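You operate a simulated robot arm through the tools that you are given. There is no shell and no other tool.

The job below is to be done with a simulated robot arm. You get a single attempt, and the scene is never put back.

## Task
Prove the ageing cut-out: limit at 35 C, dial at 40 C, heat till it trips.
Fine: then heater off, reset, limit back to 45 C.

The check looks at the end state, three seconds after you hand in, the way a careful person would. Anything else that was tipped, shoved, dropped, spilled or broken makes it a failure.

## Robot
A 7-joint arm with a two-finger parallel gripper on a trunk, on a base that drives. Base frame: it is fixed to the floor where the robot stands at the start and does not move with it; the origin is under the middle of the robot, x ahead of it, y to its left, z up. Lengths are in cm, angles in degrees, forces in N, time in s.
With the tool pointing down near the work surface it reaches from about 10 to 88 cm from the robot's upright axis, wherever it stands. Its first joint turns from -166.0 to 166.0 degrees. Places, roughly: ageing cabinet [-260, 330, 70]; cut-out reset button [-260, 300, 60]; heat dial [-230, 320, 110]; heater button [-230, 320, 80]; limit knob [-240, 310, 60]. Payload 3.43 kg.
Tool frame: the origin (TCP) lies between the finger pads and is the grasp point; the fingertips stand 3 cm ahead of it; z points along the fingers, y is the line along which they close. The gripper opens to 9.4 cm. The fingers are 2.8 cm wide and 1 cm thick; the gripper's body (5 by 9.6 cm) begins 5.5 cm behind the TCP.
Orientation is that of the tool frame in the base frame, as a unit quaternion [x, y, z, w]. With the fingers straight down and closing along the base's y, the tool's x points along the base's -x, its y along +y and its z along -z.

## Interface
- The arm moves only by the tool play_rows. Its argument "steps" is a list that holds one entry, the list of rows, each a list of 7 numbers: the shift along the base's x, y, z in cm, then the turn, a rotation vector about the base's x, y, z in degrees, then the opening, from 0 (shut) to 1 (fully open). In form: [[[x, y, z, ax, ay, az, gripper], ...]]. A call has 1 to 20 rows; each row shifts and turns the commanded pose from where the row before left it. Rows are played at 5 a second. More than 5 cm and 8.6 degrees between two rows, or a gripper value outside its range, and nothing of the call is played. Where a pose cannot be reached the arm comes as near as it can. A force on the tool above 40 N (or 10 N above the force at the start of the call, whichever is more), or a blocked arm, ends the call early, and 0.2 s more pass. The fingers move at their own pace (about 4.5 cm/s each) and stop on an object; they squeeze with about 26 N. The grip force told is the motor's: it shows also when the fingers shut on nothing. Time passes only in rows, and 0.2 s behind the last, so rows that do not move let the fingers close. It gives the time, the measured TCP pose, the force on the tool (base axes), the opening and the grip force at its end, in the units of the frame above (readings bear some noise), with the torque about the TCP (base axes, N m) and any sound that the robot's microphone picked up, and new pictures: "views" is both (left out), scene, wrist or none.
- Cameras (640 x 400 px; columns grow to the right, rows downward): "scene" is now at [50.99, 17.32, 141.5]; the picture's right is [-0.30, -0.95, 0.00], its down [-0.79, 0.25, -0.55] and it looks along [0.53, -0.17, -0.83] (base axes); focal length 216 px, centre (320, 200). "wrist" rides on the gripper at [7.6, 1.4, -10.3] in the tool frame; the picture's right is [-0.18, 0.98, 0.00], its down [-0.75, -0.14, -0.64] and it looks along [-0.63, -0.12, 0.77] (tool axes); focal length 243 px, centre (320, 200). There is no depth. A picture from a camera that has moved, and an enlarged one, comes with that camera's place and axes in the base frame and with its lens.
- move_column(by): slides the trunk up (or, below 0, down) by that many cm; the arm and the scene camera ride with it, the base frame stays. It gives what a move gives, with no picture.
- drive_base(legs): drives the robot by 1 to 6 legs, each [ahead, left, turn to the left] in cm, cm and degrees, along the robot's own axes; the way and the turn of a leg run together, so that a leg with both is an arc; at most 150 cm and 180 degrees a leg. The arm and the cameras ride along, it lands a little off, and it stops where it bumps. It gives what a move gives, and a new picture of the scene camera.
- pan_tilt(pan, tilt): turns the head with the scene camera to pan (to the left, within 103 degrees either way) and tilt (down, from -29 to 69), counted from straight ahead of the robot. It gives what a move gives, and a new picture of the scene camera.
- inspect(camera, box): a new picture of the part [left, top, right, bottom] of that camera's present view, enlarged. No time passes.
- close_job(): hands the job in; it is judged then, once.

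Nothing tells you exact positions but the pictures and the camera data. Unless the task says otherwise, let go and move clear before handing in.

The tools are called after "Emit:" as name(argument=value, ...) on one line, values as JSON. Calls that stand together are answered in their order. play_rows: Moves the arm, as the interface text tells. Its arguments: {"type":"object","properties":{"steps":{"type":"array","items":{"type":"array","items":{"type":"array","items":{"type":"number"}}}},"views":{"type":"string","enum":["both","scene","wrist","none"]}},"required":["steps"]} The other tools are called the same way: move_column (by) slides the trunk up or down; drive_base (legs) drives the base; pan_tilt (pan, tilt) turns the head that bears the scene camera; inspect (camera, box) takes an enlarged picture of a part of a camera's view; close_job () hands the job in.

At the start:

```text
time_s: 0.0
eef_pos: [53.17, 11.79, 82.37]
ee_rot: [-0.001, 1.0, 0.0, 0.0]
contact_force: [-0.8, -0.2, -0.3]
torque: [0.02, 0.0, -0.02]
width: 9.38
finger_force: 0.0
trunk travel left (down, up): [-50.0, 11.0]
robot x, y, heading: [0.05, -0.09, -0.1]
head pan, tilt: [-17.3, 56.3]
```

scene: 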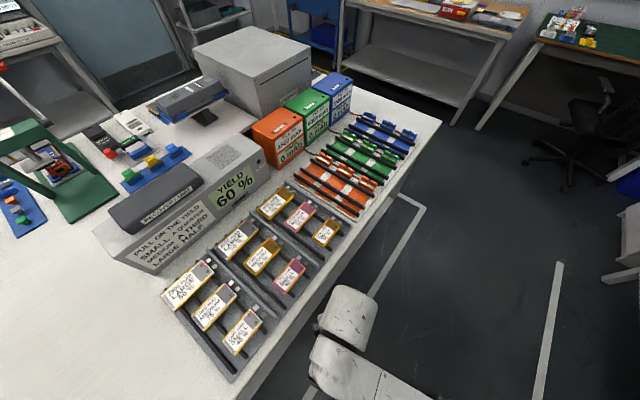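
wrist: 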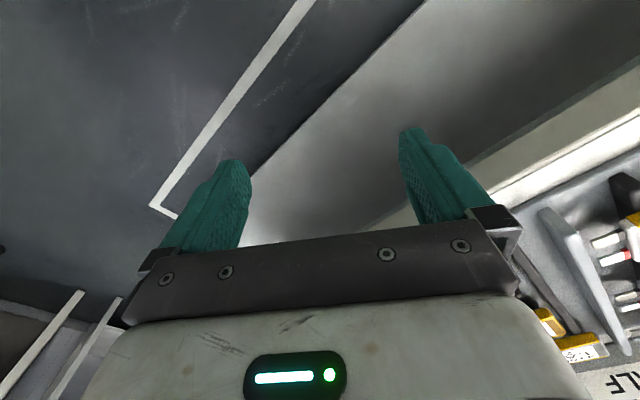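

The scene shows a workbench in front of the robot; the ageing cabinet should be behind and to the left at about (-260, 330). I'll look around first by turning the head to the left.

Emit:
pan_tilt(pan=100, tilt=15)

```text
time_s: 2.0
eef_pos: [53.26, 11.81, 82.3]
ee_rot: [-0.001, 1.0, 0.001, 0.001]
contact_force: [0.8, 0.8, 0.0]
torque: [0.0, -0.06, 0.01]
width: 9.41
finger_force: 0.1
trunk travel left (down, up): [-50.0, 11.0]
robot x, y, heading: [-0.15, 0.18, 0.0]
head pan, tilt: [100.0, 15.0]
camera scene: at [42.62, 28.62, 147.69], right [0.98, 0.17, 0.0], down [0.04, -0.26, -0.97], along [-0.17, 0.95, -0.26], focal length 216 px, centre (320, 200)
```

scene: 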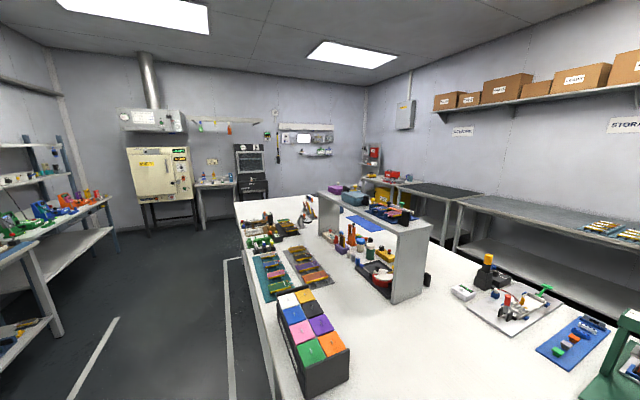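

The ageing cabinet stands at the far wall (left in the picture), with a chimney pipe above. Let me enlarge it.

Emit:
inspect(camera="scene", box=[100, 90, 260, 250])

Emit:
inspect(camera="scene", box=[110, 135, 210, 205])

```text
2.50 times, centred on (180, 170) of scene
camera zoom: at [42.62, 28.62, 147.69], right [0.98, 0.17, 0.0], down [0.04, -0.26, -0.97], along [-0.17, 0.95, -0.26], focal length 540 px, centre (670, 275)
```

zoom: 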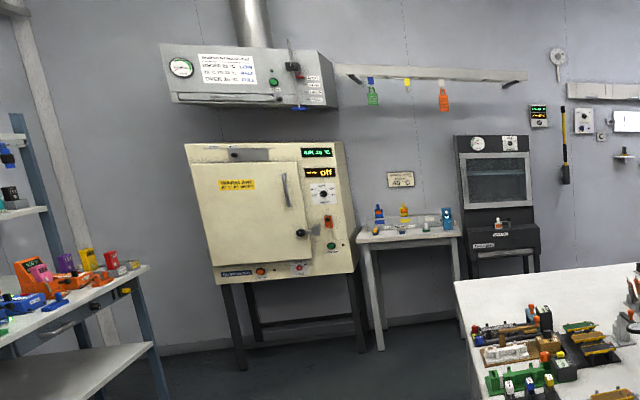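

```text
5.71 times, centred on (160, 170) of scene
camera zoom: at [42.62, 28.62, 147.69], right [0.98, 0.17, 0.0], down [0.04, -0.26, -0.97], along [-0.17, 0.95, -0.26], focal length 1235 px, centre (1234, 371)
```

zoom: 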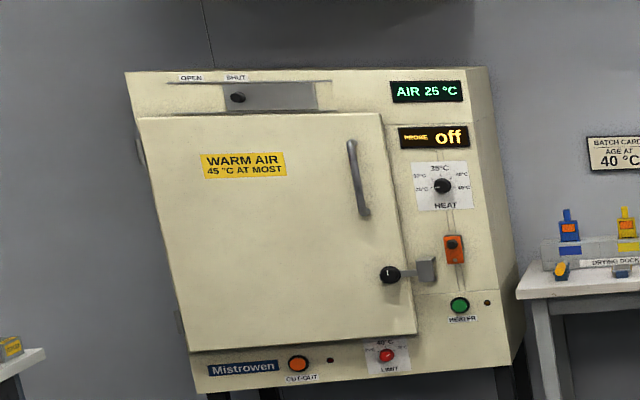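

The controls are on the cabinet's right column and bottom strip. Before driving I'll check the floor around the robot.

Emit:
pan_tilt(pan=103, tilt=55)

Emit:
pan_tilt(pan=-103, tilt=45)

Emit:
pan_tilt(pan=40, tilt=60)

```text
time_s: 3.0
eef_pos: [53.39, 11.73, 82.32]
ee_rot: [-0.001, 1.0, 0.0, 0.001]
contact_force: [-0.9, -0.3, -0.5]
torque: [0.02, 0.01, 0.0]
width: 9.41
finger_force: 0.1
trunk travel left (down, up): [-50.0, 11.0]
robot x, y, heading: [0.28, -0.22, 0.2]
head pan, tilt: [103.0, 55.0]
camera scene: at [42.61, 26.46, 141.67], right [0.97, 0.22, 0.0], down [0.18, -0.8, -0.57], along [-0.13, 0.56, -0.82], focal length 216 px, centre (320, 200)
```

scene: 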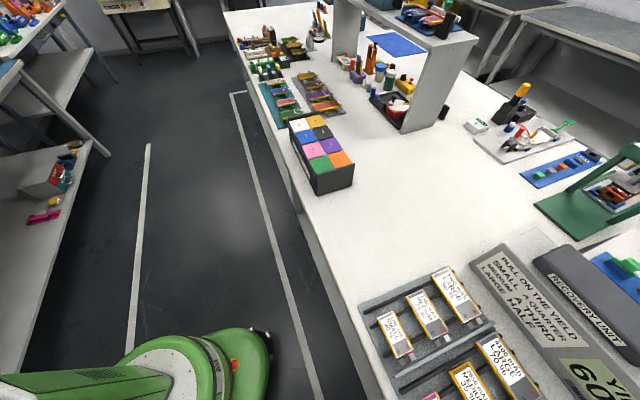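

```text
time_s: 6.0
eef_pos: [53.35, 11.78, 82.28]
ee_rot: [-0.001, 1.0, 0.0, 0.0]
contact_force: [0.2, 0.0, 0.0]
torque: [0.0, -0.01, 0.02]
width: 9.4
finger_force: 0.1
trunk travel left (down, up): [-50.0, 11.0]
robot x, y, heading: [0.3, 0.08, -0.1]
head pan, tilt: [-103.0, 45.0]
camera scene: at [42.41, 11.5, 143.01], right [-0.97, 0.22, 0.0], down [0.16, 0.69, -0.71], along [-0.16, -0.69, -0.71], focal length 216 px, centre (320, 200)
```

scene: 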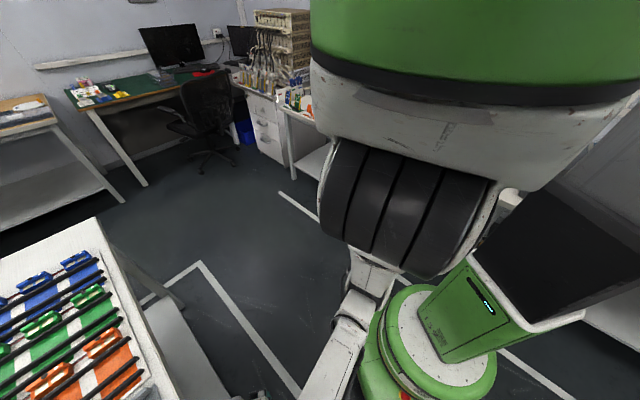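

```text
time_s: 8.3
eef_pos: [53.35, 11.83, 82.3]
ee_rot: [-0.001, 1.0, -0.001, 0.001]
contact_force: [-0.7, 0.0, 0.4]
torque: [-0.02, 0.0, -0.03]
width: 9.4
finger_force: 0.0
trunk travel left (down, up): [-50.0, 11.0]
robot x, y, heading: [0.12, 0.05, -0.1]
head pan, tilt: [40.0, 60.0]
camera scene: at [49.34, 23.71, 141.06], right [0.64, -0.77, 0.0], down [-0.66, -0.56, -0.5], along [0.38, 0.32, -0.87], focal length 216 px, centre (320, 200)
```

scene: 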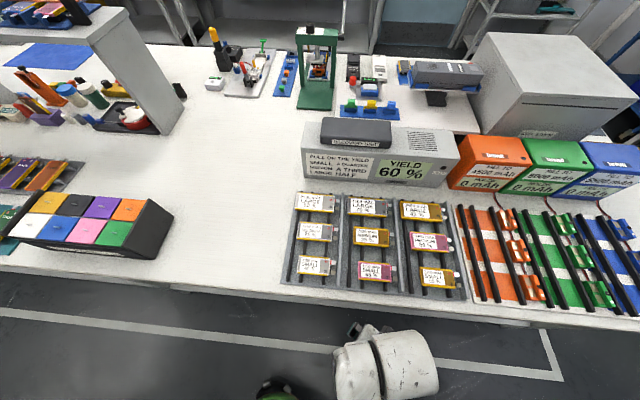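

The room is turned about 123° against the base frame: the aisle runs along heading ≈ 123°, and the cabinet front faces back down it. I'll fold the arm in a little, back off slightly from the bench, and turn left to face down the aisle.

Emit:
play_rows(steps=[[[-4, 0, 1, 0, 0, 0, 0.3], [-4, 0, 2, 0, 0, 0, 0.3], [-4, 0, 2, 0, 0, 0, 0.3], [-3, 0, 2, 0, 0, 0, 0.3], [0, 0, 0, 0, 0, 0, 0.3]]], views="none")

Emit:
drive_base(legs=[[-10, 0, 0], [0, 0, 122.8]])

Emit:
pan_tilt(pan=0, tilt=30)

```text
time_s: 9.5
eef_pos: [38.42, 11.99, 89.4]
ee_rot: [-0.002, 1.0, 0.0, 0.001]
contact_force: [-0.6, -0.1, 1.3]
torque: [0.02, -0.01, 0.02]
width: 2.8
finger_force: 0.0
trunk travel left (down, up): [-50.0, 11.0]
robot x, y, heading: [0.11, -0.29, -0.1]
head pan, tilt: [40.0, 60.0]
```

```text
time_s: 15.6
eef_pos: [-39.55, 27.19, 89.5]
ee_rot: [0.867, -0.499, 0.0, -0.001]
contact_force: [0.3, 0.2, 0.2]
torque: [-0.03, -0.01, -0.03]
width: 2.82
finger_force: 0.0
trunk travel left (down, up): [-50.0, 11.0]
robot x, y, heading: [-9.65, -0.14, 119.8]
head pan, tilt: [40.0, 60.0]
camera scene: at [-55.19, 30.7, 141.06], right [0.34, 0.94, 0.0], down [0.81, -0.3, -0.5], along [-0.47, 0.17, -0.87], focal length 216 px, centre (320, 200)
```

scene: 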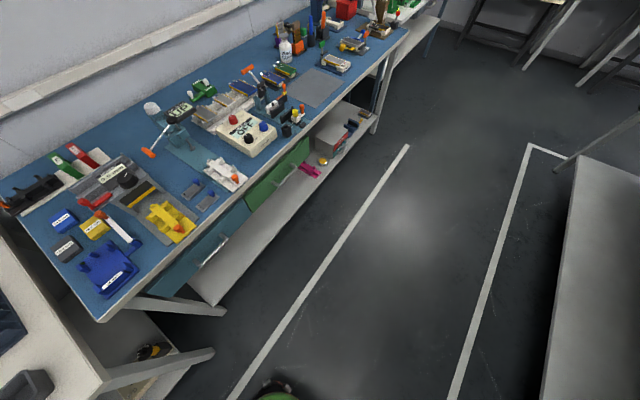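

```text
time_s: 16.7
eef_pos: [-39.56, 27.26, 89.42]
ee_rot: [0.867, -0.498, -0.001, -0.001]
contact_force: [-0.5, 0.3, 0.0]
torque: [-0.02, 0.01, 0.03]
width: 2.83
finger_force: 0.0
trunk travel left (down, up): [-50.0, 11.0]
robot x, y, heading: [-10.03, 0.26, 120.1]
head pan, tilt: [0.0, 30.0]
camera scene: at [-53.46, 36.25, 145.26], right [0.87, 0.5, 0.0], down [0.25, -0.43, -0.87], along [-0.43, 0.75, -0.5], focal length 216 px, centre (320, 200)
```

scene: 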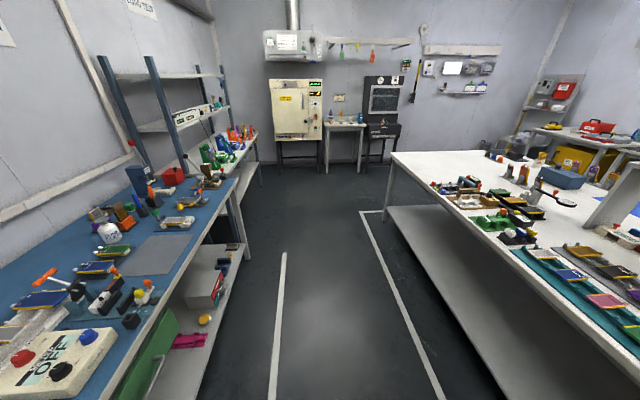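

The aisle is clear; the cabinet stands at its end, slightly left. I drive down the aisle to about 1.5 m before the cabinet and look again.

Emit:
drive_base(legs=[[0, 0, 3.2], [150, 0, 0], [80, 0, 0]])

Emit:
pan_tilt(pan=5, tilt=25)

```text
time_s: 28.6
eef_pos: [-171.32, 218.07, 89.53]
ee_rot: [0.885, -0.466, -0.001, 0.0]
contact_force: [-0.1, -1.1, 0.5]
torque: [-0.04, 0.0, -0.03]
width: 2.79
finger_force: 0.1
trunk travel left (down, up): [-50.0, 11.0]
robot x, y, heading: [-139.83, 193.4, 124.2]
head pan, tilt: [0.0, 30.0]
camera scene: at [-185.81, 226.08, 145.27], right [0.83, 0.56, 0.0], down [0.28, -0.41, -0.87], along [-0.49, 0.71, -0.5], focal length 216 px, centre (320, 200)
```

scene: 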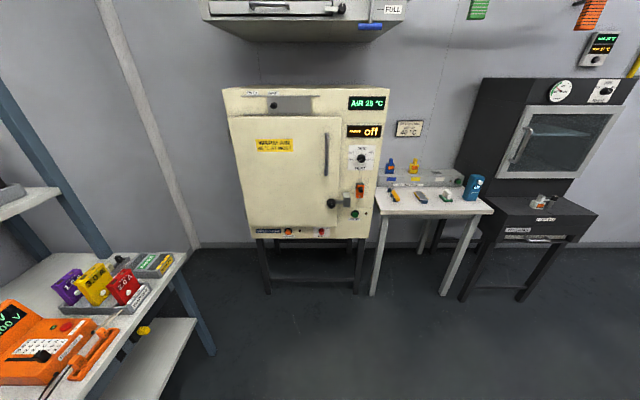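

```text
time_s: 29.2
eef_pos: [-171.21, 218.15, 89.35]
ee_rot: [0.885, -0.466, -0.001, 0.0]
contact_force: [0.4, 0.4, 0.4]
torque: [0.01, -0.03, -0.01]
width: 2.83
finger_force: 0.1
trunk travel left (down, up): [-50.0, 11.0]
robot x, y, heading: [-139.6, 193.24, 124.4]
head pan, tilt: [5.0, 25.0]
camera scene: at [-186.55, 225.74, 146.06], right [0.77, 0.63, 0.0], down [0.27, -0.33, -0.91], along [-0.57, 0.7, -0.42], focal length 216 px, centre (320, 200)
```

scene: 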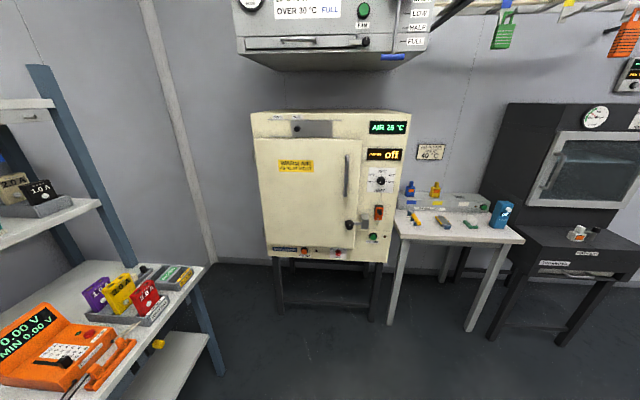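

Now a closer look at the cabinet, its panel and the placard on the hood above.

Emit:
inspect(camera="scene", box=[240, 100, 420, 270])

Emit:
inspect(camera="scene", box=[350, 110, 450, 190])

Emit:
inspect(camera="scene", box=[260, 190, 400, 270])

Emit:
pan_tilt(pan=5, tilt=-10)

```text
2.35 times, centred on (330, 185) of scene
camera zoom: at [-186.55, 225.74, 146.06], right [0.77, 0.63, 0.0], down [0.27, -0.33, -0.91], along [-0.57, 0.7, -0.42], focal length 508 px, centre (296, 235)
```

zoom: 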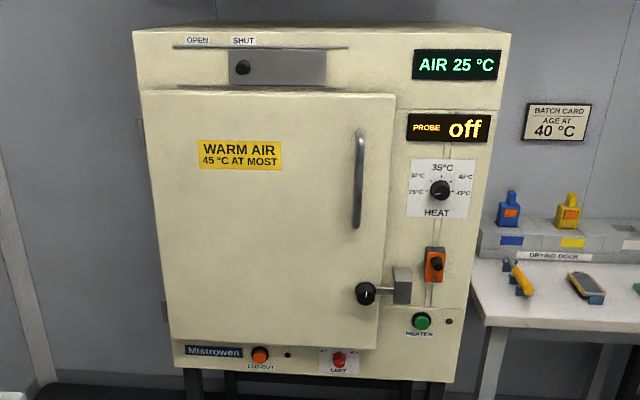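

```text
5.00 times, centred on (400, 150) of scene
camera zoom: at [-186.55, 225.74, 146.06], right [0.77, 0.63, 0.0], down [0.27, -0.33, -0.91], along [-0.57, 0.7, -0.42], focal length 1080 px, centre (-80, 450)
```

zoom: 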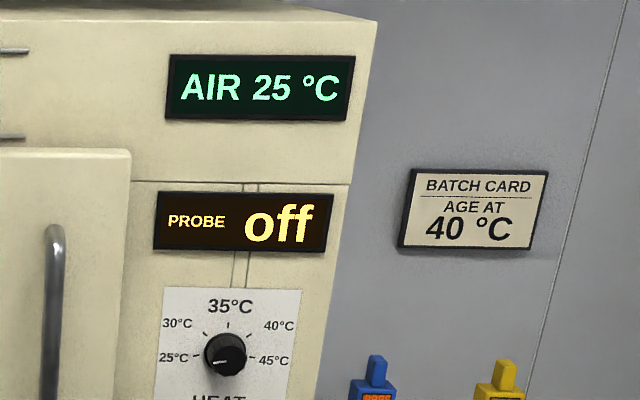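

```text
4.57 times, centred on (330, 230) of scene
camera zoom: at [-186.55, 225.74, 146.06], right [0.77, 0.63, 0.0], down [0.27, -0.33, -0.91], along [-0.57, 0.7, -0.42], focal length 988 px, centre (274, 63)
```

zoom: 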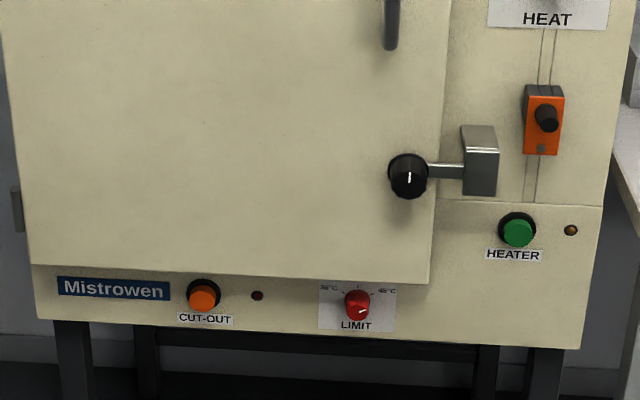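

```text
time_s: 30.2
eef_pos: [-171.24, 218.18, 89.37]
ee_rot: [0.885, -0.466, -0.001, -0.001]
contact_force: [0.3, 0.4, -0.2]
torque: [0.01, -0.04, 0.03]
width: 2.83
finger_force: 0.0
trunk travel left (down, up): [-50.0, 11.0]
robot x, y, heading: [-139.43, 193.32, 124.4]
head pan, tilt: [5.0, -10.0]
camera scene: at [-186.05, 225.14, 151.62], right [0.77, 0.63, 0.0], down [-0.11, 0.13, -0.98], along [-0.62, 0.76, 0.17], focal length 216 px, centre (320, 200)
```

scene: 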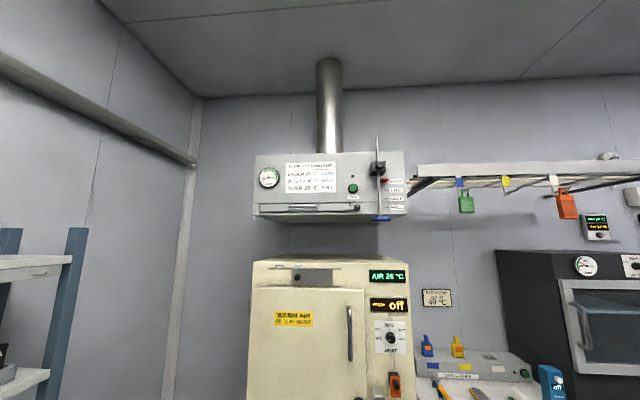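

Emit:
inspect(camera="scene", box=[245, 140, 425, 230])

Emit:
inspect(camera="scene", box=[280, 155, 345, 200])

Emit:
inspect(camera="scene", box=[340, 130, 420, 230])

```text
3.56 times, centred on (335, 185) of scene
camera zoom: at [-186.05, 225.14, 151.62], right [0.77, 0.63, 0.0], down [-0.11, 0.13, -0.98], along [-0.62, 0.76, 0.17], focal length 768 px, centre (267, 253)
```

zoom: 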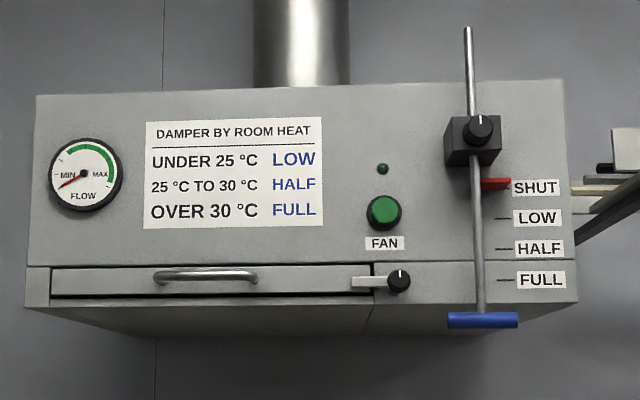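

```text
8.89 times, centred on (312, 178) of scene
camera zoom: at [-186.05, 225.14, 151.62], right [0.77, 0.63, 0.0], down [-0.11, 0.13, -0.98], along [-0.62, 0.76, 0.17], focal length 1920 px, centre (387, 400)
```

zoom: 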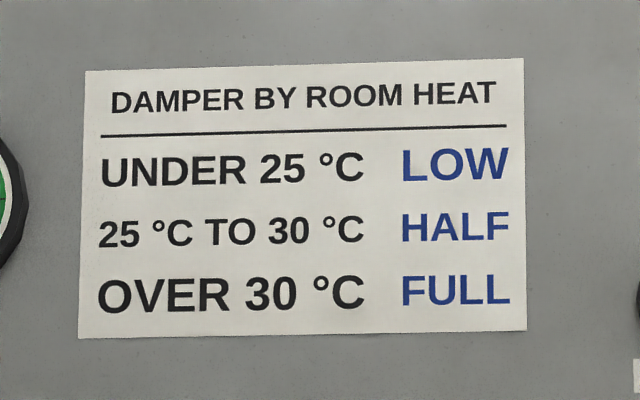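

```text
4.00 times, centred on (380, 180) of scene
camera zoom: at [-186.05, 225.14, 151.62], right [0.77, 0.63, 0.0], down [-0.11, 0.13, -0.98], along [-0.62, 0.76, 0.17], focal length 864 px, centre (80, 280)
```

zoom: 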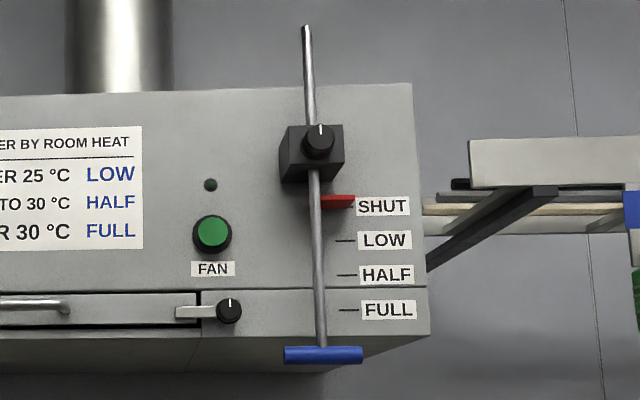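

The cabinet is off and cold (AIR 25 °C, heater lamp dark). The heat dial appears to point at 25 and the limit at 45; the vent is on SHUT and the door is latched. The hood is separate, so I'll leave it alone. I'll swing the tool to point forward here, in free space, before approaching.

Emit:
play_rows(steps=[[[-1.13, 1.65, 0, 6.75, 4.62, 0, 0.3], [-1.13, 1.65, 0, 6.75, 4.62, 0, 0.3], [-1.13, 1.65, 0, 6.75, 4.62, 0, 0.3], [-1.13, 1.65, 0, 6.75, 4.62, 0, 0.3], [-1.13, 1.65, 0, 6.75, 4.62, 0, 0.3], [-1.13, 1.65, 0, 6.75, 4.62, 0, 0.3], [-1.13, 1.65, 0, 6.75, 4.62, 0, 0.3], [-1.13, 1.65, 0, 6.75, 4.62, 0, 0.3], [-1.13, 1.65, 0, 6.75, 4.62, 0, 0.3], [-1.13, 1.65, 0, 6.75, 4.62, 0, 0.3], [0, 0, 0, 6.75, 4.62, 0, 0.3], [0, 0, 0, 0, 0, 0, 0.3], [0, 0, 0, 0, 0, 0, 0.3]]])

```text
time_s: 33.0
eef_pos: [-182.49, 234.61, 89.47]
ee_rot: [-0.625, 0.329, 0.625, 0.331]
contact_force: [0.8, 0.3, -0.4]
torque: [-0.02, 0.01, 0.01]
width: 2.82
finger_force: 0.1
trunk travel left (down, up): [-50.0, 11.0]
robot x, y, heading: [-139.57, 193.47, 124.6]
head pan, tilt: [5.0, -10.0]
camera scene: at [-186.06, 225.14, 151.63], right [0.77, 0.63, 0.0], down [-0.11, 0.13, -0.98], along [-0.62, 0.76, 0.17], focal length 216 px, centre (320, 200)
camera wrist: at [-177.84, 225.42, 81.8], right [-0.81, -0.56, 0.18], down [0.48, -0.45, 0.75], along [-0.34, 0.7, 0.63], focal length 243 px, centre (320, 200)
```

scene: 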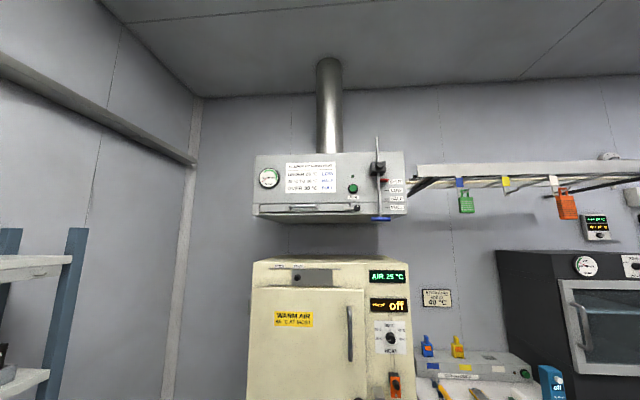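
wrist: 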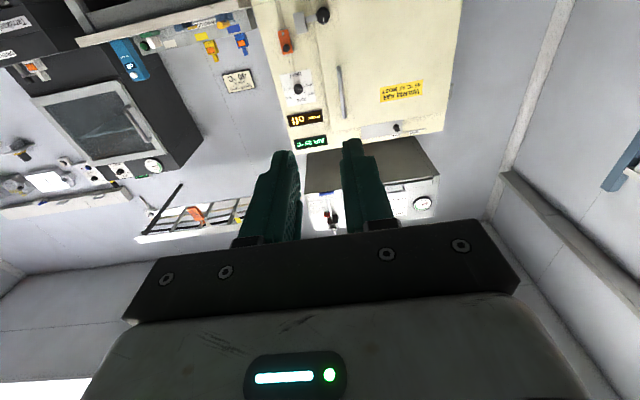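

The tool now points forward. I'll lower the trunk a little so the arm's working height suits the panel (z 60–110) and the head stays under the hood, then drive in.

Emit:
move_column(by=-18)

Emit:
drive_base(legs=[[70, 10, 0]])

Emit:
pan_tilt(pan=-10, tilt=50)

```text
time_s: 35.0
eef_pos: [-182.6, 234.55, 71.39]
ee_rot: [0.625, -0.329, -0.625, -0.331]
contact_force: [-0.1, -0.4, -0.1]
torque: [0.0, 0.02, -0.01]
width: 2.83
finger_force: 0.1
trunk travel left (down, up): [-32.0, 29.0]
robot x, y, heading: [-139.84, 193.39, 124.5]
head pan, tilt: [5.0, -10.0]
```

```text
time_s: 38.9
eef_pos: [-230.17, 286.77, 71.45]
ee_rot: [0.626, -0.328, -0.626, -0.33]
contact_force: [-0.3, -0.4, -0.4]
torque: [-0.05, 0.0, 0.02]
width: 2.82
finger_force: 0.0
trunk travel left (down, up): [-32.0, 29.0]
robot x, y, heading: [-187.21, 245.4, 124.4]
head pan, tilt: [5.0, -10.0]
camera scene: at [-233.64, 277.24, 133.63], right [0.77, 0.64, 0.0], down [-0.11, 0.13, -0.98], along [-0.63, 0.76, 0.17], focal length 216 px, centre (320, 200)
```

scene: 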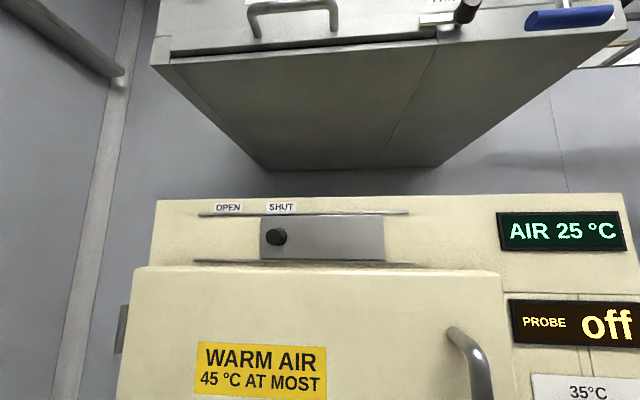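

```text
time_s: 40.2
eef_pos: [-229.98, 286.86, 71.33]
ee_rot: [0.626, -0.329, -0.626, -0.33]
contact_force: [-0.7, 0.4, -1.0]
torque: [-0.01, 0.01, 0.01]
width: 2.82
finger_force: 0.2
trunk travel left (down, up): [-32.0, 29.0]
robot x, y, heading: [-186.89, 245.33, 124.4]
head pan, tilt: [-10.0, 50.0]
camera scene: at [-231.47, 277.75, 124.32], right [0.91, 0.41, 0.0], down [0.32, -0.7, -0.64], along [-0.27, 0.59, -0.77], focal length 216 px, centre (320, 200)
```

scene: 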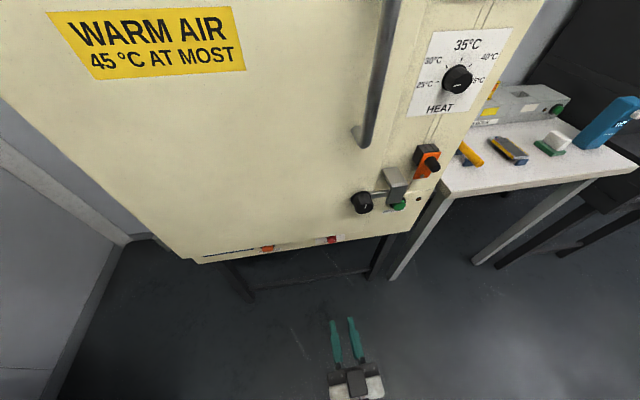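

I'm now close to the cabinet. I'll zoom in on the controls from here to measure them.

Emit:
inspect(camera="scene", box=[400, 20, 520, 120])

Emit:
inspect(camera="scene", box=[230, 170, 450, 290])

Emit:
inspect(camera="wrist", box=[0, 0, 640, 400])

```text
4.00 times, centred on (460, 70) of scene
camera zoom: at [-231.47, 277.75, 124.32], right [0.91, 0.41, 0.0], down [0.32, -0.7, -0.64], along [-0.27, 0.59, -0.77], focal length 864 px, centre (-240, 720)
```

zoom: 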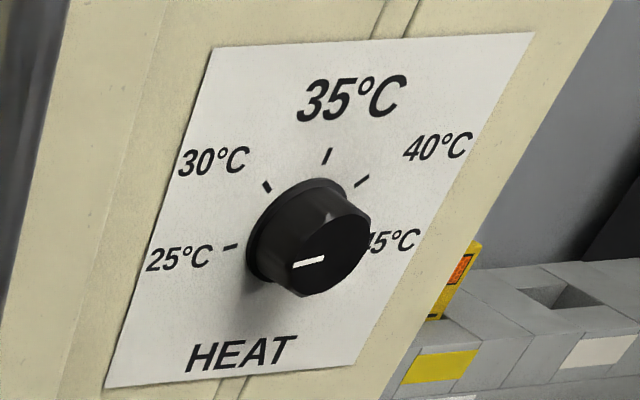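

```text
2.91 times, centred on (340, 230) of scene
camera zoom: at [-231.47, 277.75, 124.32], right [0.91, 0.41, 0.0], down [0.32, -0.7, -0.64], along [-0.27, 0.59, -0.77], focal length 628 px, centre (262, 113)
```

zoom: 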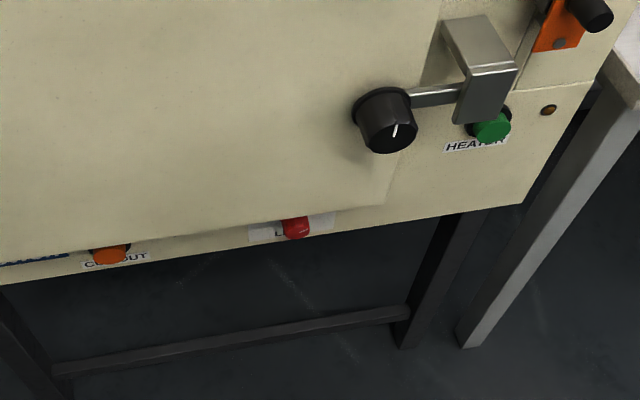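

```text
1.00 times, centred on (320, 200) of wrist (not enlarged: the box is as wide or as high as the picture)
camera zoom: at [-225.42, 277.53, 63.8], right [-0.81, -0.56, 0.18], down [0.48, -0.45, 0.75], along [-0.34, 0.7, 0.63], focal length 243 px, centre (320, 200)
```

zoom: 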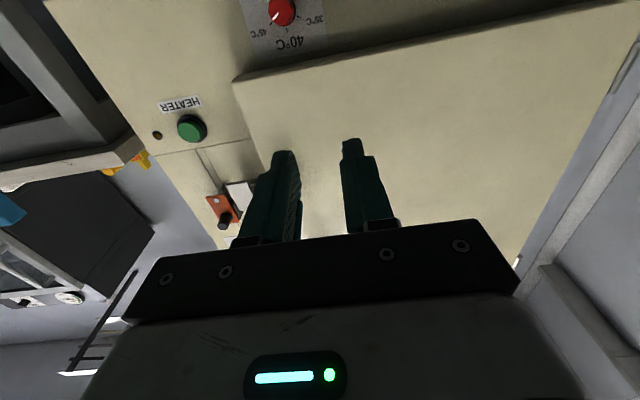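

Triangulation from the far and near views gives consistent spots: dial, heater, limit and cut-out all lie about 85 cm ahead of the robot. I'll take a closer look at the limit scale with the wrist camera, then drive a bit closer.

Emit:
inspect(camera="wrist", box=[210, 0, 350, 70])

Emit:
drive_base(legs=[[9, 0, 0]])

```text
4.57 times, centred on (280, 35) of wrist
camera zoom: at [-225.42, 277.53, 63.8], right [-0.81, -0.56, 0.18], down [0.48, -0.45, 0.75], along [-0.34, 0.7, 0.63], focal length 1109 px, centre (503, 954)
```

zoom: 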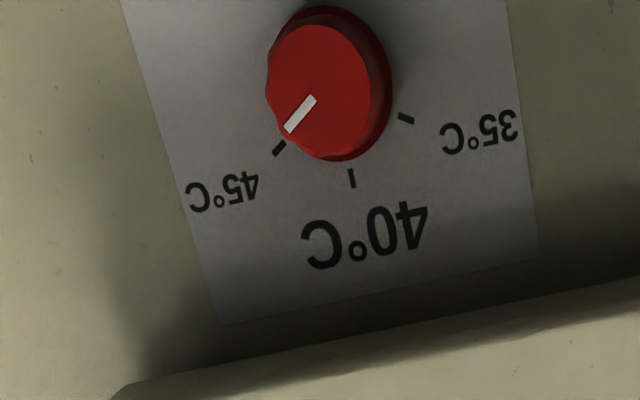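

```text
time_s: 41.3
eef_pos: [-235.16, 294.11, 71.5]
ee_rot: [0.625, -0.33, -0.625, -0.331]
contact_force: [0.0, -0.5, 0.8]
torque: [-0.01, -0.05, 0.0]
width: 2.82
finger_force: 0.0
trunk travel left (down, up): [-32.0, 29.0]
robot x, y, heading: [-192.33, 252.66, 124.6]
head pan, tilt: [-10.0, 50.0]
camera scene: at [-236.48, 285.08, 124.32], right [0.91, 0.41, 0.0], down [0.32, -0.7, -0.64], along [-0.27, 0.59, -0.77], focal length 216 px, centre (320, 200)
```

scene: 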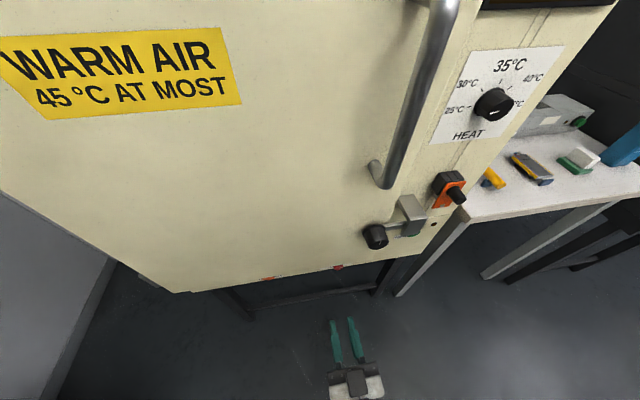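

I'm 9 cm closer now. I'll bring the open gripper in front of the limit knob (a bit back from it) and look through the wrist camera to refine.

Emit:
play_rows(steps=[[[1.24, 0.85, -3.0, 0, 0, 0, 0.6], [1.24, 0.85, -3.0, 0, 0, 0, 0.6], [0, 0, 0, 0, 0, 0, 0.6], [0, 0, 0, 0, 0, 0, 0.6]]])

```text
time_s: 42.3
eef_pos: [-232.64, 295.57, 65.29]
ee_rot: [0.626, -0.329, -0.626, -0.33]
contact_force: [0.4, -0.4, -0.7]
torque: [-0.02, 0.02, 0.02]
width: 5.67
finger_force: 0.1
trunk travel left (down, up): [-32.0, 29.0]
robot x, y, heading: [-192.13, 252.56, 124.6]
head pan, tilt: [-10.0, 50.0]
camera scene: at [-236.48, 285.09, 124.32], right [0.91, 0.41, 0.0], down [0.32, -0.7, -0.64], along [-0.27, 0.59, -0.77], focal length 216 px, centre (320, 200)
camera wrist: at [-227.88, 286.46, 57.63], right [-0.81, -0.56, 0.18], down [0.48, -0.45, 0.75], along [-0.34, 0.7, 0.63], focal length 243 px, centre (320, 200)
```

scene: 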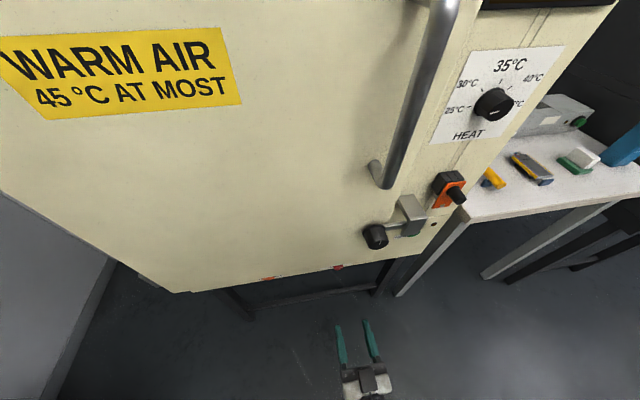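
wrist: 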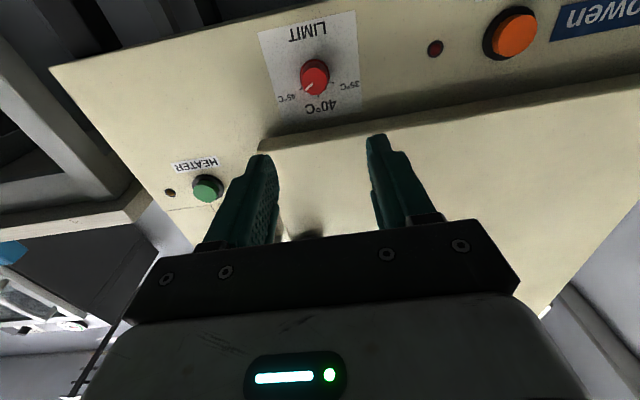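

The wrist view gives the limit knob at about 19 cm ahead of the TCP, 0.5 cm right and 1 cm lower. It points at 45. To turn it counter-clockwise to 35 (about 95°), I'll pre-roll the gripper clockwise ~47° so the turn stays in the middle of the wrist's range, and approach partway.

Emit:
play_rows(steps=[[[0.1, 0.06, -0.25, -4.43, 6.46, 0, 0.45], [0.1, 0.06, -0.25, -4.43, 6.46, 0, 0.45], [0.1, 0.06, -0.25, -4.43, 6.46, 0, 0.45], [0.1, 0.06, -0.25, -4.43, 6.46, 0, 0.45], [-1.13, 1.65, 0, -4.43, 6.46, 0, 0.45], [-1.13, 1.65, 0, -4.43, 6.46, 0, 0.45], [-1.13, 1.65, 0, 0, 0, 0, 0.45], [-1.13, 1.65, 0, 0, 0, 0, 0.45], [0, 0, 0, 0, 0, 0, 0.45], [0, 0, 0, 0, 0, 0, 0.45]]])

```text
time_s: 44.5
eef_pos: [-236.81, 302.62, 64.47]
ee_rot: [-0.443, 0.551, 0.706, 0.054]
contact_force: [-0.6, 0.1, 0.3]
torque: [0.0, -0.04, 0.0]
width: 4.24
finger_force: 0.0
trunk travel left (down, up): [-32.0, 29.0]
robot x, y, heading: [-191.97, 252.89, 124.4]
head pan, tilt: [-10.0, 50.0]
camera scene: at [-236.48, 285.1, 124.32], right [0.91, 0.41, 0.0], down [0.32, -0.7, -0.64], along [-0.27, 0.58, -0.77], focal length 216 px, centre (320, 200)
camera wrist: at [-236.32, 290.48, 60.29], right [-0.44, -0.3, 0.84], down [0.9, -0.16, 0.41], along [0.01, 0.94, 0.35], focal length 243 px, centre (320, 200)
```

scene: 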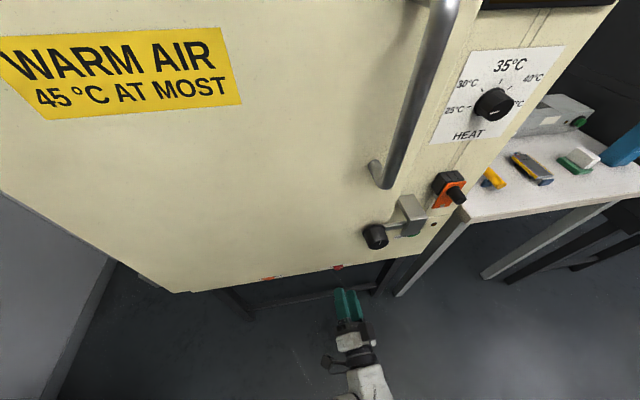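
wrist: 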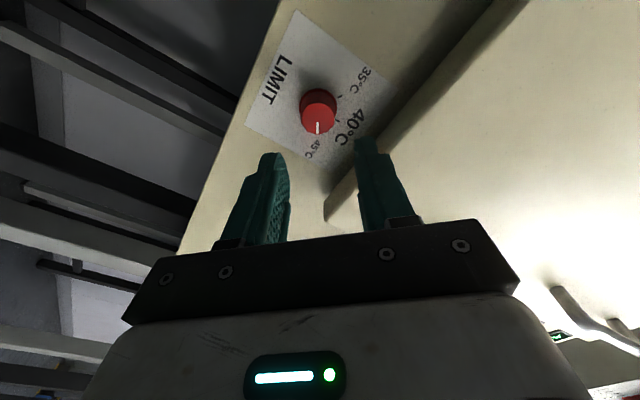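

The knob sits on the gripper's axis, ~11.5 cm ahead. I advance 8.5 cm so the pads straddle it, then look before closing.

Emit:
play_rows(steps=[[[-1.13, 1.65, 0, 0, 0, 0, 0.45], [-1.13, 1.65, 0, 0, 0, 0, 0.45], [-1.13, 1.65, 0, 0, 0, 0, 0.45], [-0.85, 1.24, -0.1, 0, 0, 0, 0.45], [-0.42, 0.62, -0.1, 0, 0, 0, 0.45], [0, 0, 0, 0, 0, 0, 0.45]]], views="wrist")

```text
time_s: 45.9
eef_pos: [-241.45, 309.59, 64.21]
ee_rot: [-0.443, 0.551, 0.706, 0.053]
contact_force: [-0.2, 0.1, -0.1]
torque: [0.02, 0.02, 0.02]
width: 4.25
finger_force: 0.1
trunk travel left (down, up): [-32.0, 29.0]
robot x, y, heading: [-192.0, 252.98, 124.7]
head pan, tilt: [-10.0, 50.0]
camera wrist: at [-240.98, 297.47, 60.05], right [-0.44, -0.3, 0.84], down [0.9, -0.16, 0.41], along [0.01, 0.94, 0.35], focal length 243 px, centre (320, 200)
```

wrist: 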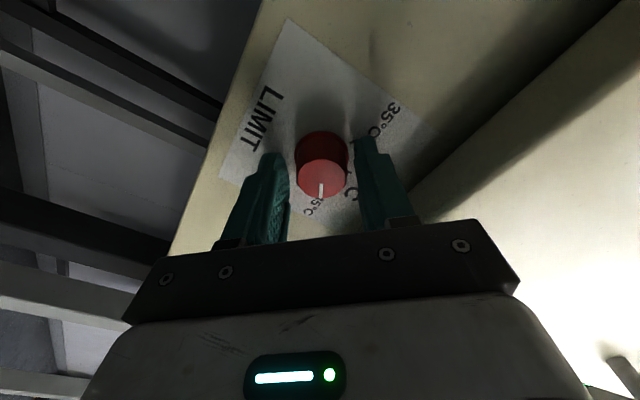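

The knob is neatly between the fingers. I advance slightly and close.

Emit:
play_rows(steps=[[[-0.4, 0.58, 0, 0, 0, 0, 0.45], [0, 0, 0, 0, 0, 0, 0.2], [0, 0, 0, 0, 0, 0, 0.2], [0, 0, 0, 0, 0, 0, 0.2], [0, 0, 0, 0, 0, 0, 0.2], [0, 0, 0, 0, 0, 0, 0.2]]], views="wrist")

```text
time_s: 46.3
eef_pos: [-241.57, 309.72, 64.09]
ee_rot: [-0.441, 0.553, 0.705, 0.055]
contact_force: [7.0, -6.9, 3.1]
torque: [0.11, 0.19, 0.22]
width: 4.3
finger_force: 0.4
trunk travel left (down, up): [-32.0, 29.0]
robot x, y, heading: [-192.58, 252.92, 124.4]
head pan, tilt: [-10.0, 50.0]
stopped in row 1: the force on the tool passed its limit at 53 N (the readings are from after the stop); the commanded pose is now the measured one
camera wrist: at [-241.08, 297.56, 59.98], right [-0.44, -0.3, 0.84], down [0.9, -0.17, 0.41], along [0.02, 0.94, 0.34], focal length 243 px, centre (320, 200)
```

wrist: 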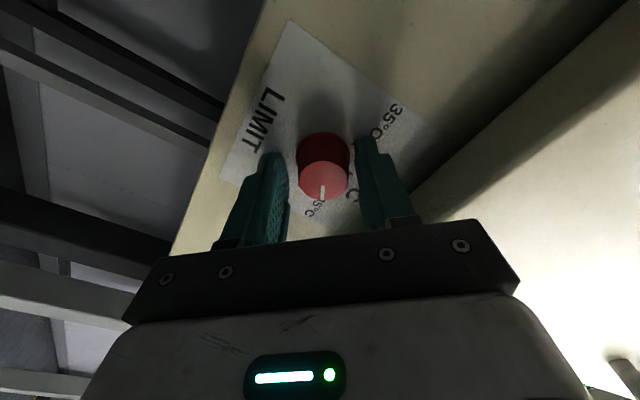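

A fingertip just touched the panel; that's deep enough. I back off a few millimetres and close on the knob.

Emit:
play_rows(steps=[[[0.23, -0.33, 0, 0, 0, 0, 0.45], [0, 0, 0, 0, 0, 0, 0.2], [0, 0, 0, 0, 0, 0, 0.2], [0, 0, 0, 0, 0, 0, 0.2], [0, 0, 0, 0, 0, 0, 0.2], [0, 0, 0, 0, 0, 0, 0.2]]], views="wrist")

```text
time_s: 47.7
eef_pos: [-241.36, 309.39, 64.2]
ee_rot: [-0.443, 0.55, 0.706, 0.054]
contact_force: [-13.0, -1.7, 13.2]
torque: [0.11, 0.09, 0.34]
width: 2.95
finger_force: 45.2
trunk travel left (down, up): [-32.0, 29.0]
robot x, y, heading: [-192.33, 252.89, 124.5]
head pan, tilt: [-10.0, 50.0]
camera wrist: at [-240.99, 297.17, 60.05], right [-0.44, -0.3, 0.84], down [0.9, -0.16, 0.41], along [0.01, 0.94, 0.35], focal length 243 px, centre (320, 200)
```

wrist: 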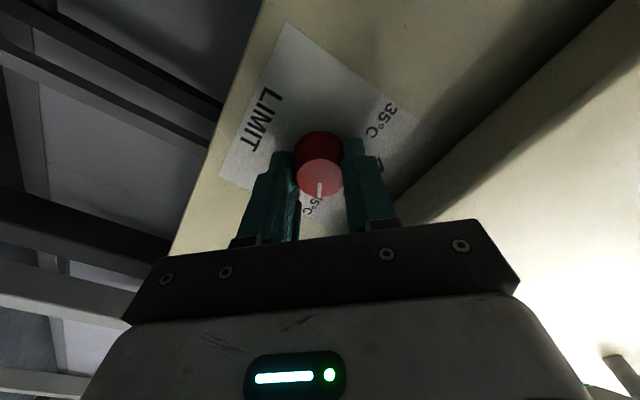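

The knob is gripped (2.95 cm). I turn it counter-clockwise ~80° first and check where the pointer stands.

Emit:
play_rows(steps=[[[-0.08, -0.06, 0.11, 0, 0, 0, 0.2], [0, 0, 0, 4.52, -6.6, 0, 0.2], [0, 0, 0, 4.52, -6.6, 0, 0.2], [0, 0, 0, 4.52, -6.6, 0, 0.2], [0, 0, 0, 4.52, -6.6, 0, 0.2], [0, 0, 0, 4.52, -6.6, 0, 0.2], [0, 0, 0, 4.52, -6.6, 0, 0.2], [0, 0, 0, 4.52, -6.6, 0, 0.2], [0, 0, 0, 4.52, -6.6, 0, 0.2], [0, 0, 0, 4.52, -6.6, 0, 0.2], [0, 0, 0, 4.52, -6.6, 0, 0.2], [0, 0, 0, 0, 0, 0, 0.2]]], views="wrist")

Emit:
inspect(camera="wrist", box=[250, 100, 390, 240])

```text
time_s: 50.3
eef_pos: [-241.4, 309.25, 64.28]
ee_rot: [0.692, -0.138, -0.505, -0.496]
contact_force: [-10.9, -4.0, 10.2]
torque: [0.38, 0.24, 0.57]
width: 2.98
finger_force: 45.1
trunk travel left (down, up): [-32.0, 29.0]
robot x, y, heading: [-192.47, 252.64, 124.5]
head pan, tilt: [-10.0, 50.0]
camera wrist: at [-233.16, 302.54, 57.03], right [-0.76, -0.52, -0.38], down [0.12, -0.7, 0.71], along [-0.63, 0.49, 0.59], focal length 243 px, centre (320, 200)
```

wrist: 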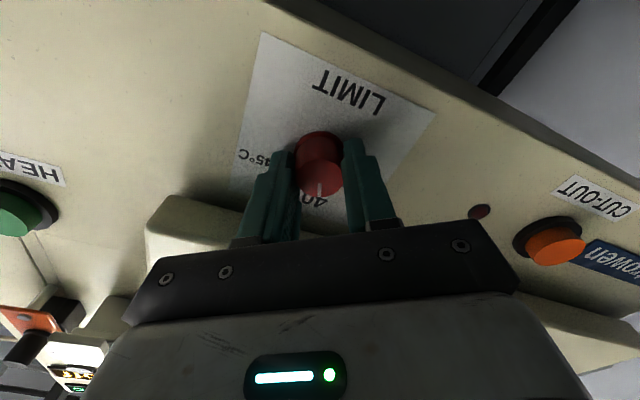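

```text
2.86 times, centred on (320, 170) of wrist
camera zoom: at [-233.16, 302.54, 57.03], right [-0.76, -0.52, -0.38], down [0.12, -0.7, 0.71], along [-0.63, 0.49, 0.59], focal length 693 px, centre (320, 286)
```

zoom: 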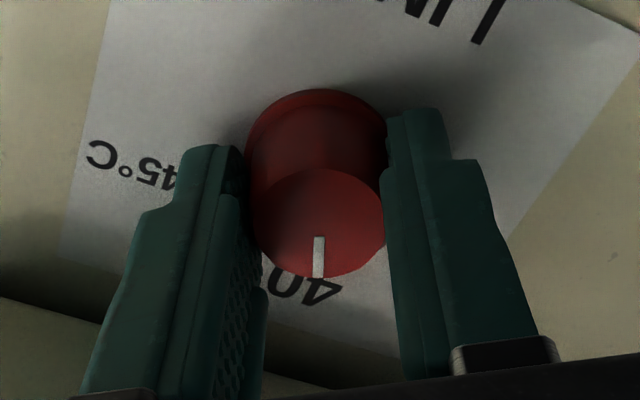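

The pointer turned with the gripper; by my measure the ticks are ±60° from the top, so about 40° more to reach 35.

Emit:
play_rows(steps=[[[0, 0, 0, 4.52, -6.6, 0, 0.2], [0, 0, 0, 4.52, -6.6, 0, 0.2], [0, 0, 0, 4.52, -6.6, 0, 0.2], [0, 0, 0, 4.52, -6.6, 0, 0.2], [0, 0, 0, 4.24, -6.19, 0, 0.2], [0, 0, 0, 0, 0, 0, 0.2]]], views="wrist")

Emit:
inspect(camera="wrist", box=[250, 100, 390, 240])

```text
time_s: 51.7
eef_pos: [-241.32, 309.36, 64.21]
ee_rot: [0.698, 0.105, -0.309, -0.637]
contact_force: [-2.2, -17.3, 8.4]
torque: [0.06, 0.42, 0.61]
width: 2.97
finger_force: 45.2
trunk travel left (down, up): [-32.0, 29.0]
robot x, y, heading: [-192.52, 252.7, 124.6]
head pan, tilt: [-10.0, 50.0]
camera wrist: at [-229.94, 304.74, 60.55], right [-0.39, -0.26, -0.88], down [-0.2, -0.91, 0.36], along [-0.9, 0.31, 0.3], focal length 243 px, centre (320, 200)
```

wrist: 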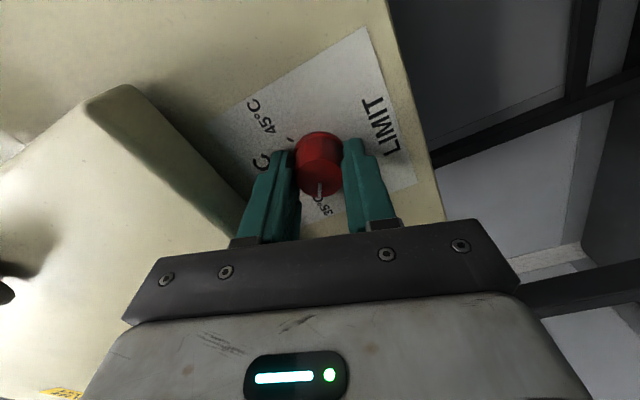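

```text
2.86 times, centred on (320, 170) of wrist
camera zoom: at [-229.94, 304.74, 60.55], right [-0.39, -0.26, -0.88], down [-0.2, -0.91, 0.36], along [-0.9, 0.31, 0.3], focal length 693 px, centre (320, 286)
```

zoom: 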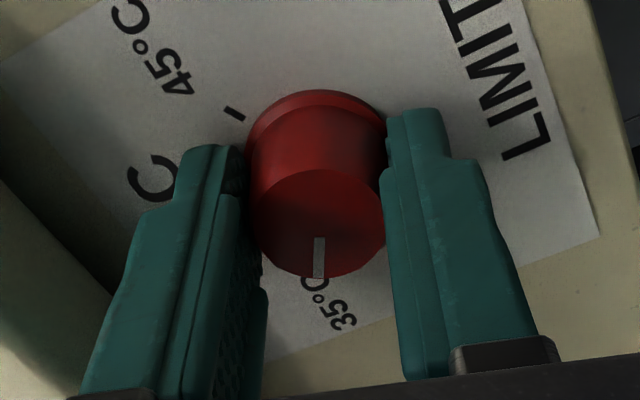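

The pointer now points to the 35 label. I release, back out, and check.

Emit:
play_rows(steps=[[[0, 0, 0, 0, 0, 0, 0.45], [0, 0, 0, 0, 0, 0, 0.45], [0, 0, 0, 0, 0, 0, 0.45], [1.13, -1.65, 0, 0, 0, 0, 0.45], [1.13, -1.65, 0, 0, 0, 0, 0.45], [1.13, -1.65, 0, 0, 0, 0, 0.45], [1.13, -1.65, 0, 0, 0, 0, 0.45], [1.13, -1.65, 0, 0, 0, 0, 0.45], [0, 0, 0, 0, 0, 0, 0.45]]], views="wrist")

Emit:
inspect(camera="wrist", box=[240, 20, 400, 140])

```text
time_s: 53.7
eef_pos: [-235.79, 301.01, 64.18]
ee_rot: [0.698, 0.105, -0.309, -0.637]
contact_force: [-0.3, -0.6, 0.6]
torque: [0.0, -0.01, -0.02]
width: 4.24
finger_force: 0.0
trunk travel left (down, up): [-32.0, 29.0]
robot x, y, heading: [-192.45, 252.63, 124.5]
head pan, tilt: [-10.0, 50.0]
camera wrist: at [-224.29, 296.41, 60.53], right [-0.39, -0.26, -0.88], down [-0.2, -0.91, 0.36], along [-0.9, 0.31, 0.3], focal length 243 px, centre (320, 200)
```

wrist: 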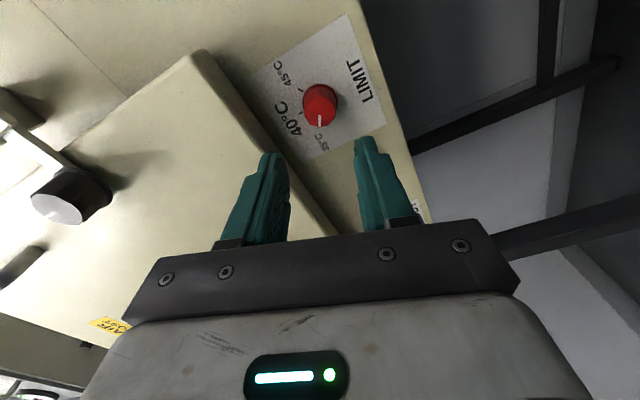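

```text
3.33 times, centred on (320, 80) of wrist
camera zoom: at [-224.29, 296.41, 60.53], right [-0.39, -0.26, -0.88], down [-0.2, -0.91, 0.36], along [-0.9, 0.31, 0.3], focal length 809 px, centre (320, 600)
```

zoom: 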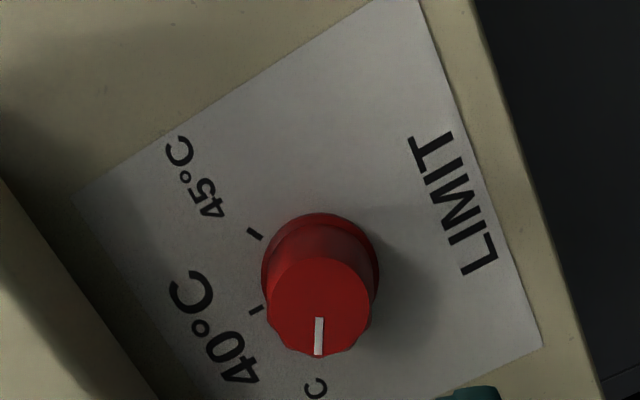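

I roll the gripper back level and view the scale head-on from below.

Emit:
play_rows(steps=[[[0, 0, 0, -4.58, 6.68, 0, 0.3], [0, 0, 0, -4.58, 6.68, 0, 0.3], [0, 0, 0, -4.58, 6.68, 0, 0.3], [0, 0, 0, -4.58, 6.68, 0, 0.3], [0, 0, 0, -4.58, 6.68, 0, 0.3], [0, 0, 0, -4.58, 6.68, 0, 0.3], [0, 0, 0, -4.58, 6.68, 0, 0.3], [0, 0, 0, -4.58, 6.68, 0, 0.3], [0, 0, 0, -4.58, 6.68, 0, 0.3], [0, 0, 0, 0, 0, 0, 0.3]]], views="wrist")

Emit:
inspect(camera="wrist", box=[240, 30, 400, 140])

```text
time_s: 55.9
eef_pos: [-235.78, 301.03, 64.19]
ee_rot: [-0.624, 0.332, 0.626, 0.328]
contact_force: [0.2, -0.8, 0.0]
torque: [-0.01, 0.01, 0.01]
width: 2.83
finger_force: 0.1
trunk travel left (down, up): [-32.0, 29.0]
robot x, y, heading: [-192.15, 252.66, 124.3]
head pan, tilt: [-10.0, 50.0]
camera wrist: at [-231.13, 291.81, 56.62], right [-0.81, -0.55, 0.19], down [0.48, -0.45, 0.75], along [-0.33, 0.7, 0.63], focal length 243 px, centre (320, 200)
```

wrist: 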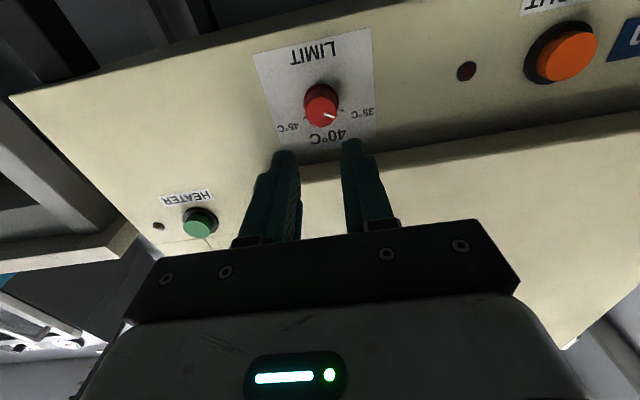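

```text
3.64 times, centred on (320, 85) of wrist
camera zoom: at [-231.13, 291.81, 56.62], right [-0.81, -0.55, 0.19], down [0.48, -0.45, 0.75], along [-0.33, 0.7, 0.63], focal length 882 px, centre (320, 618)
```

zoom: 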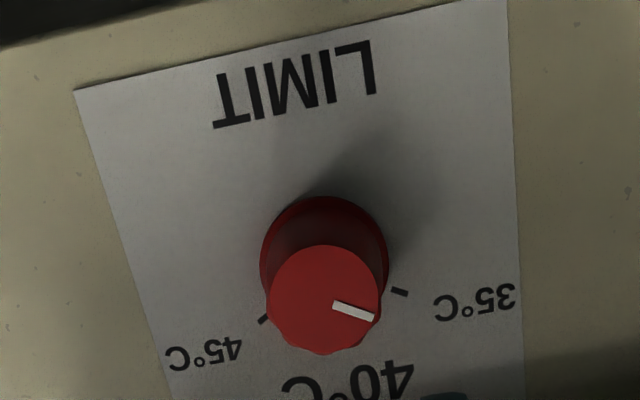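

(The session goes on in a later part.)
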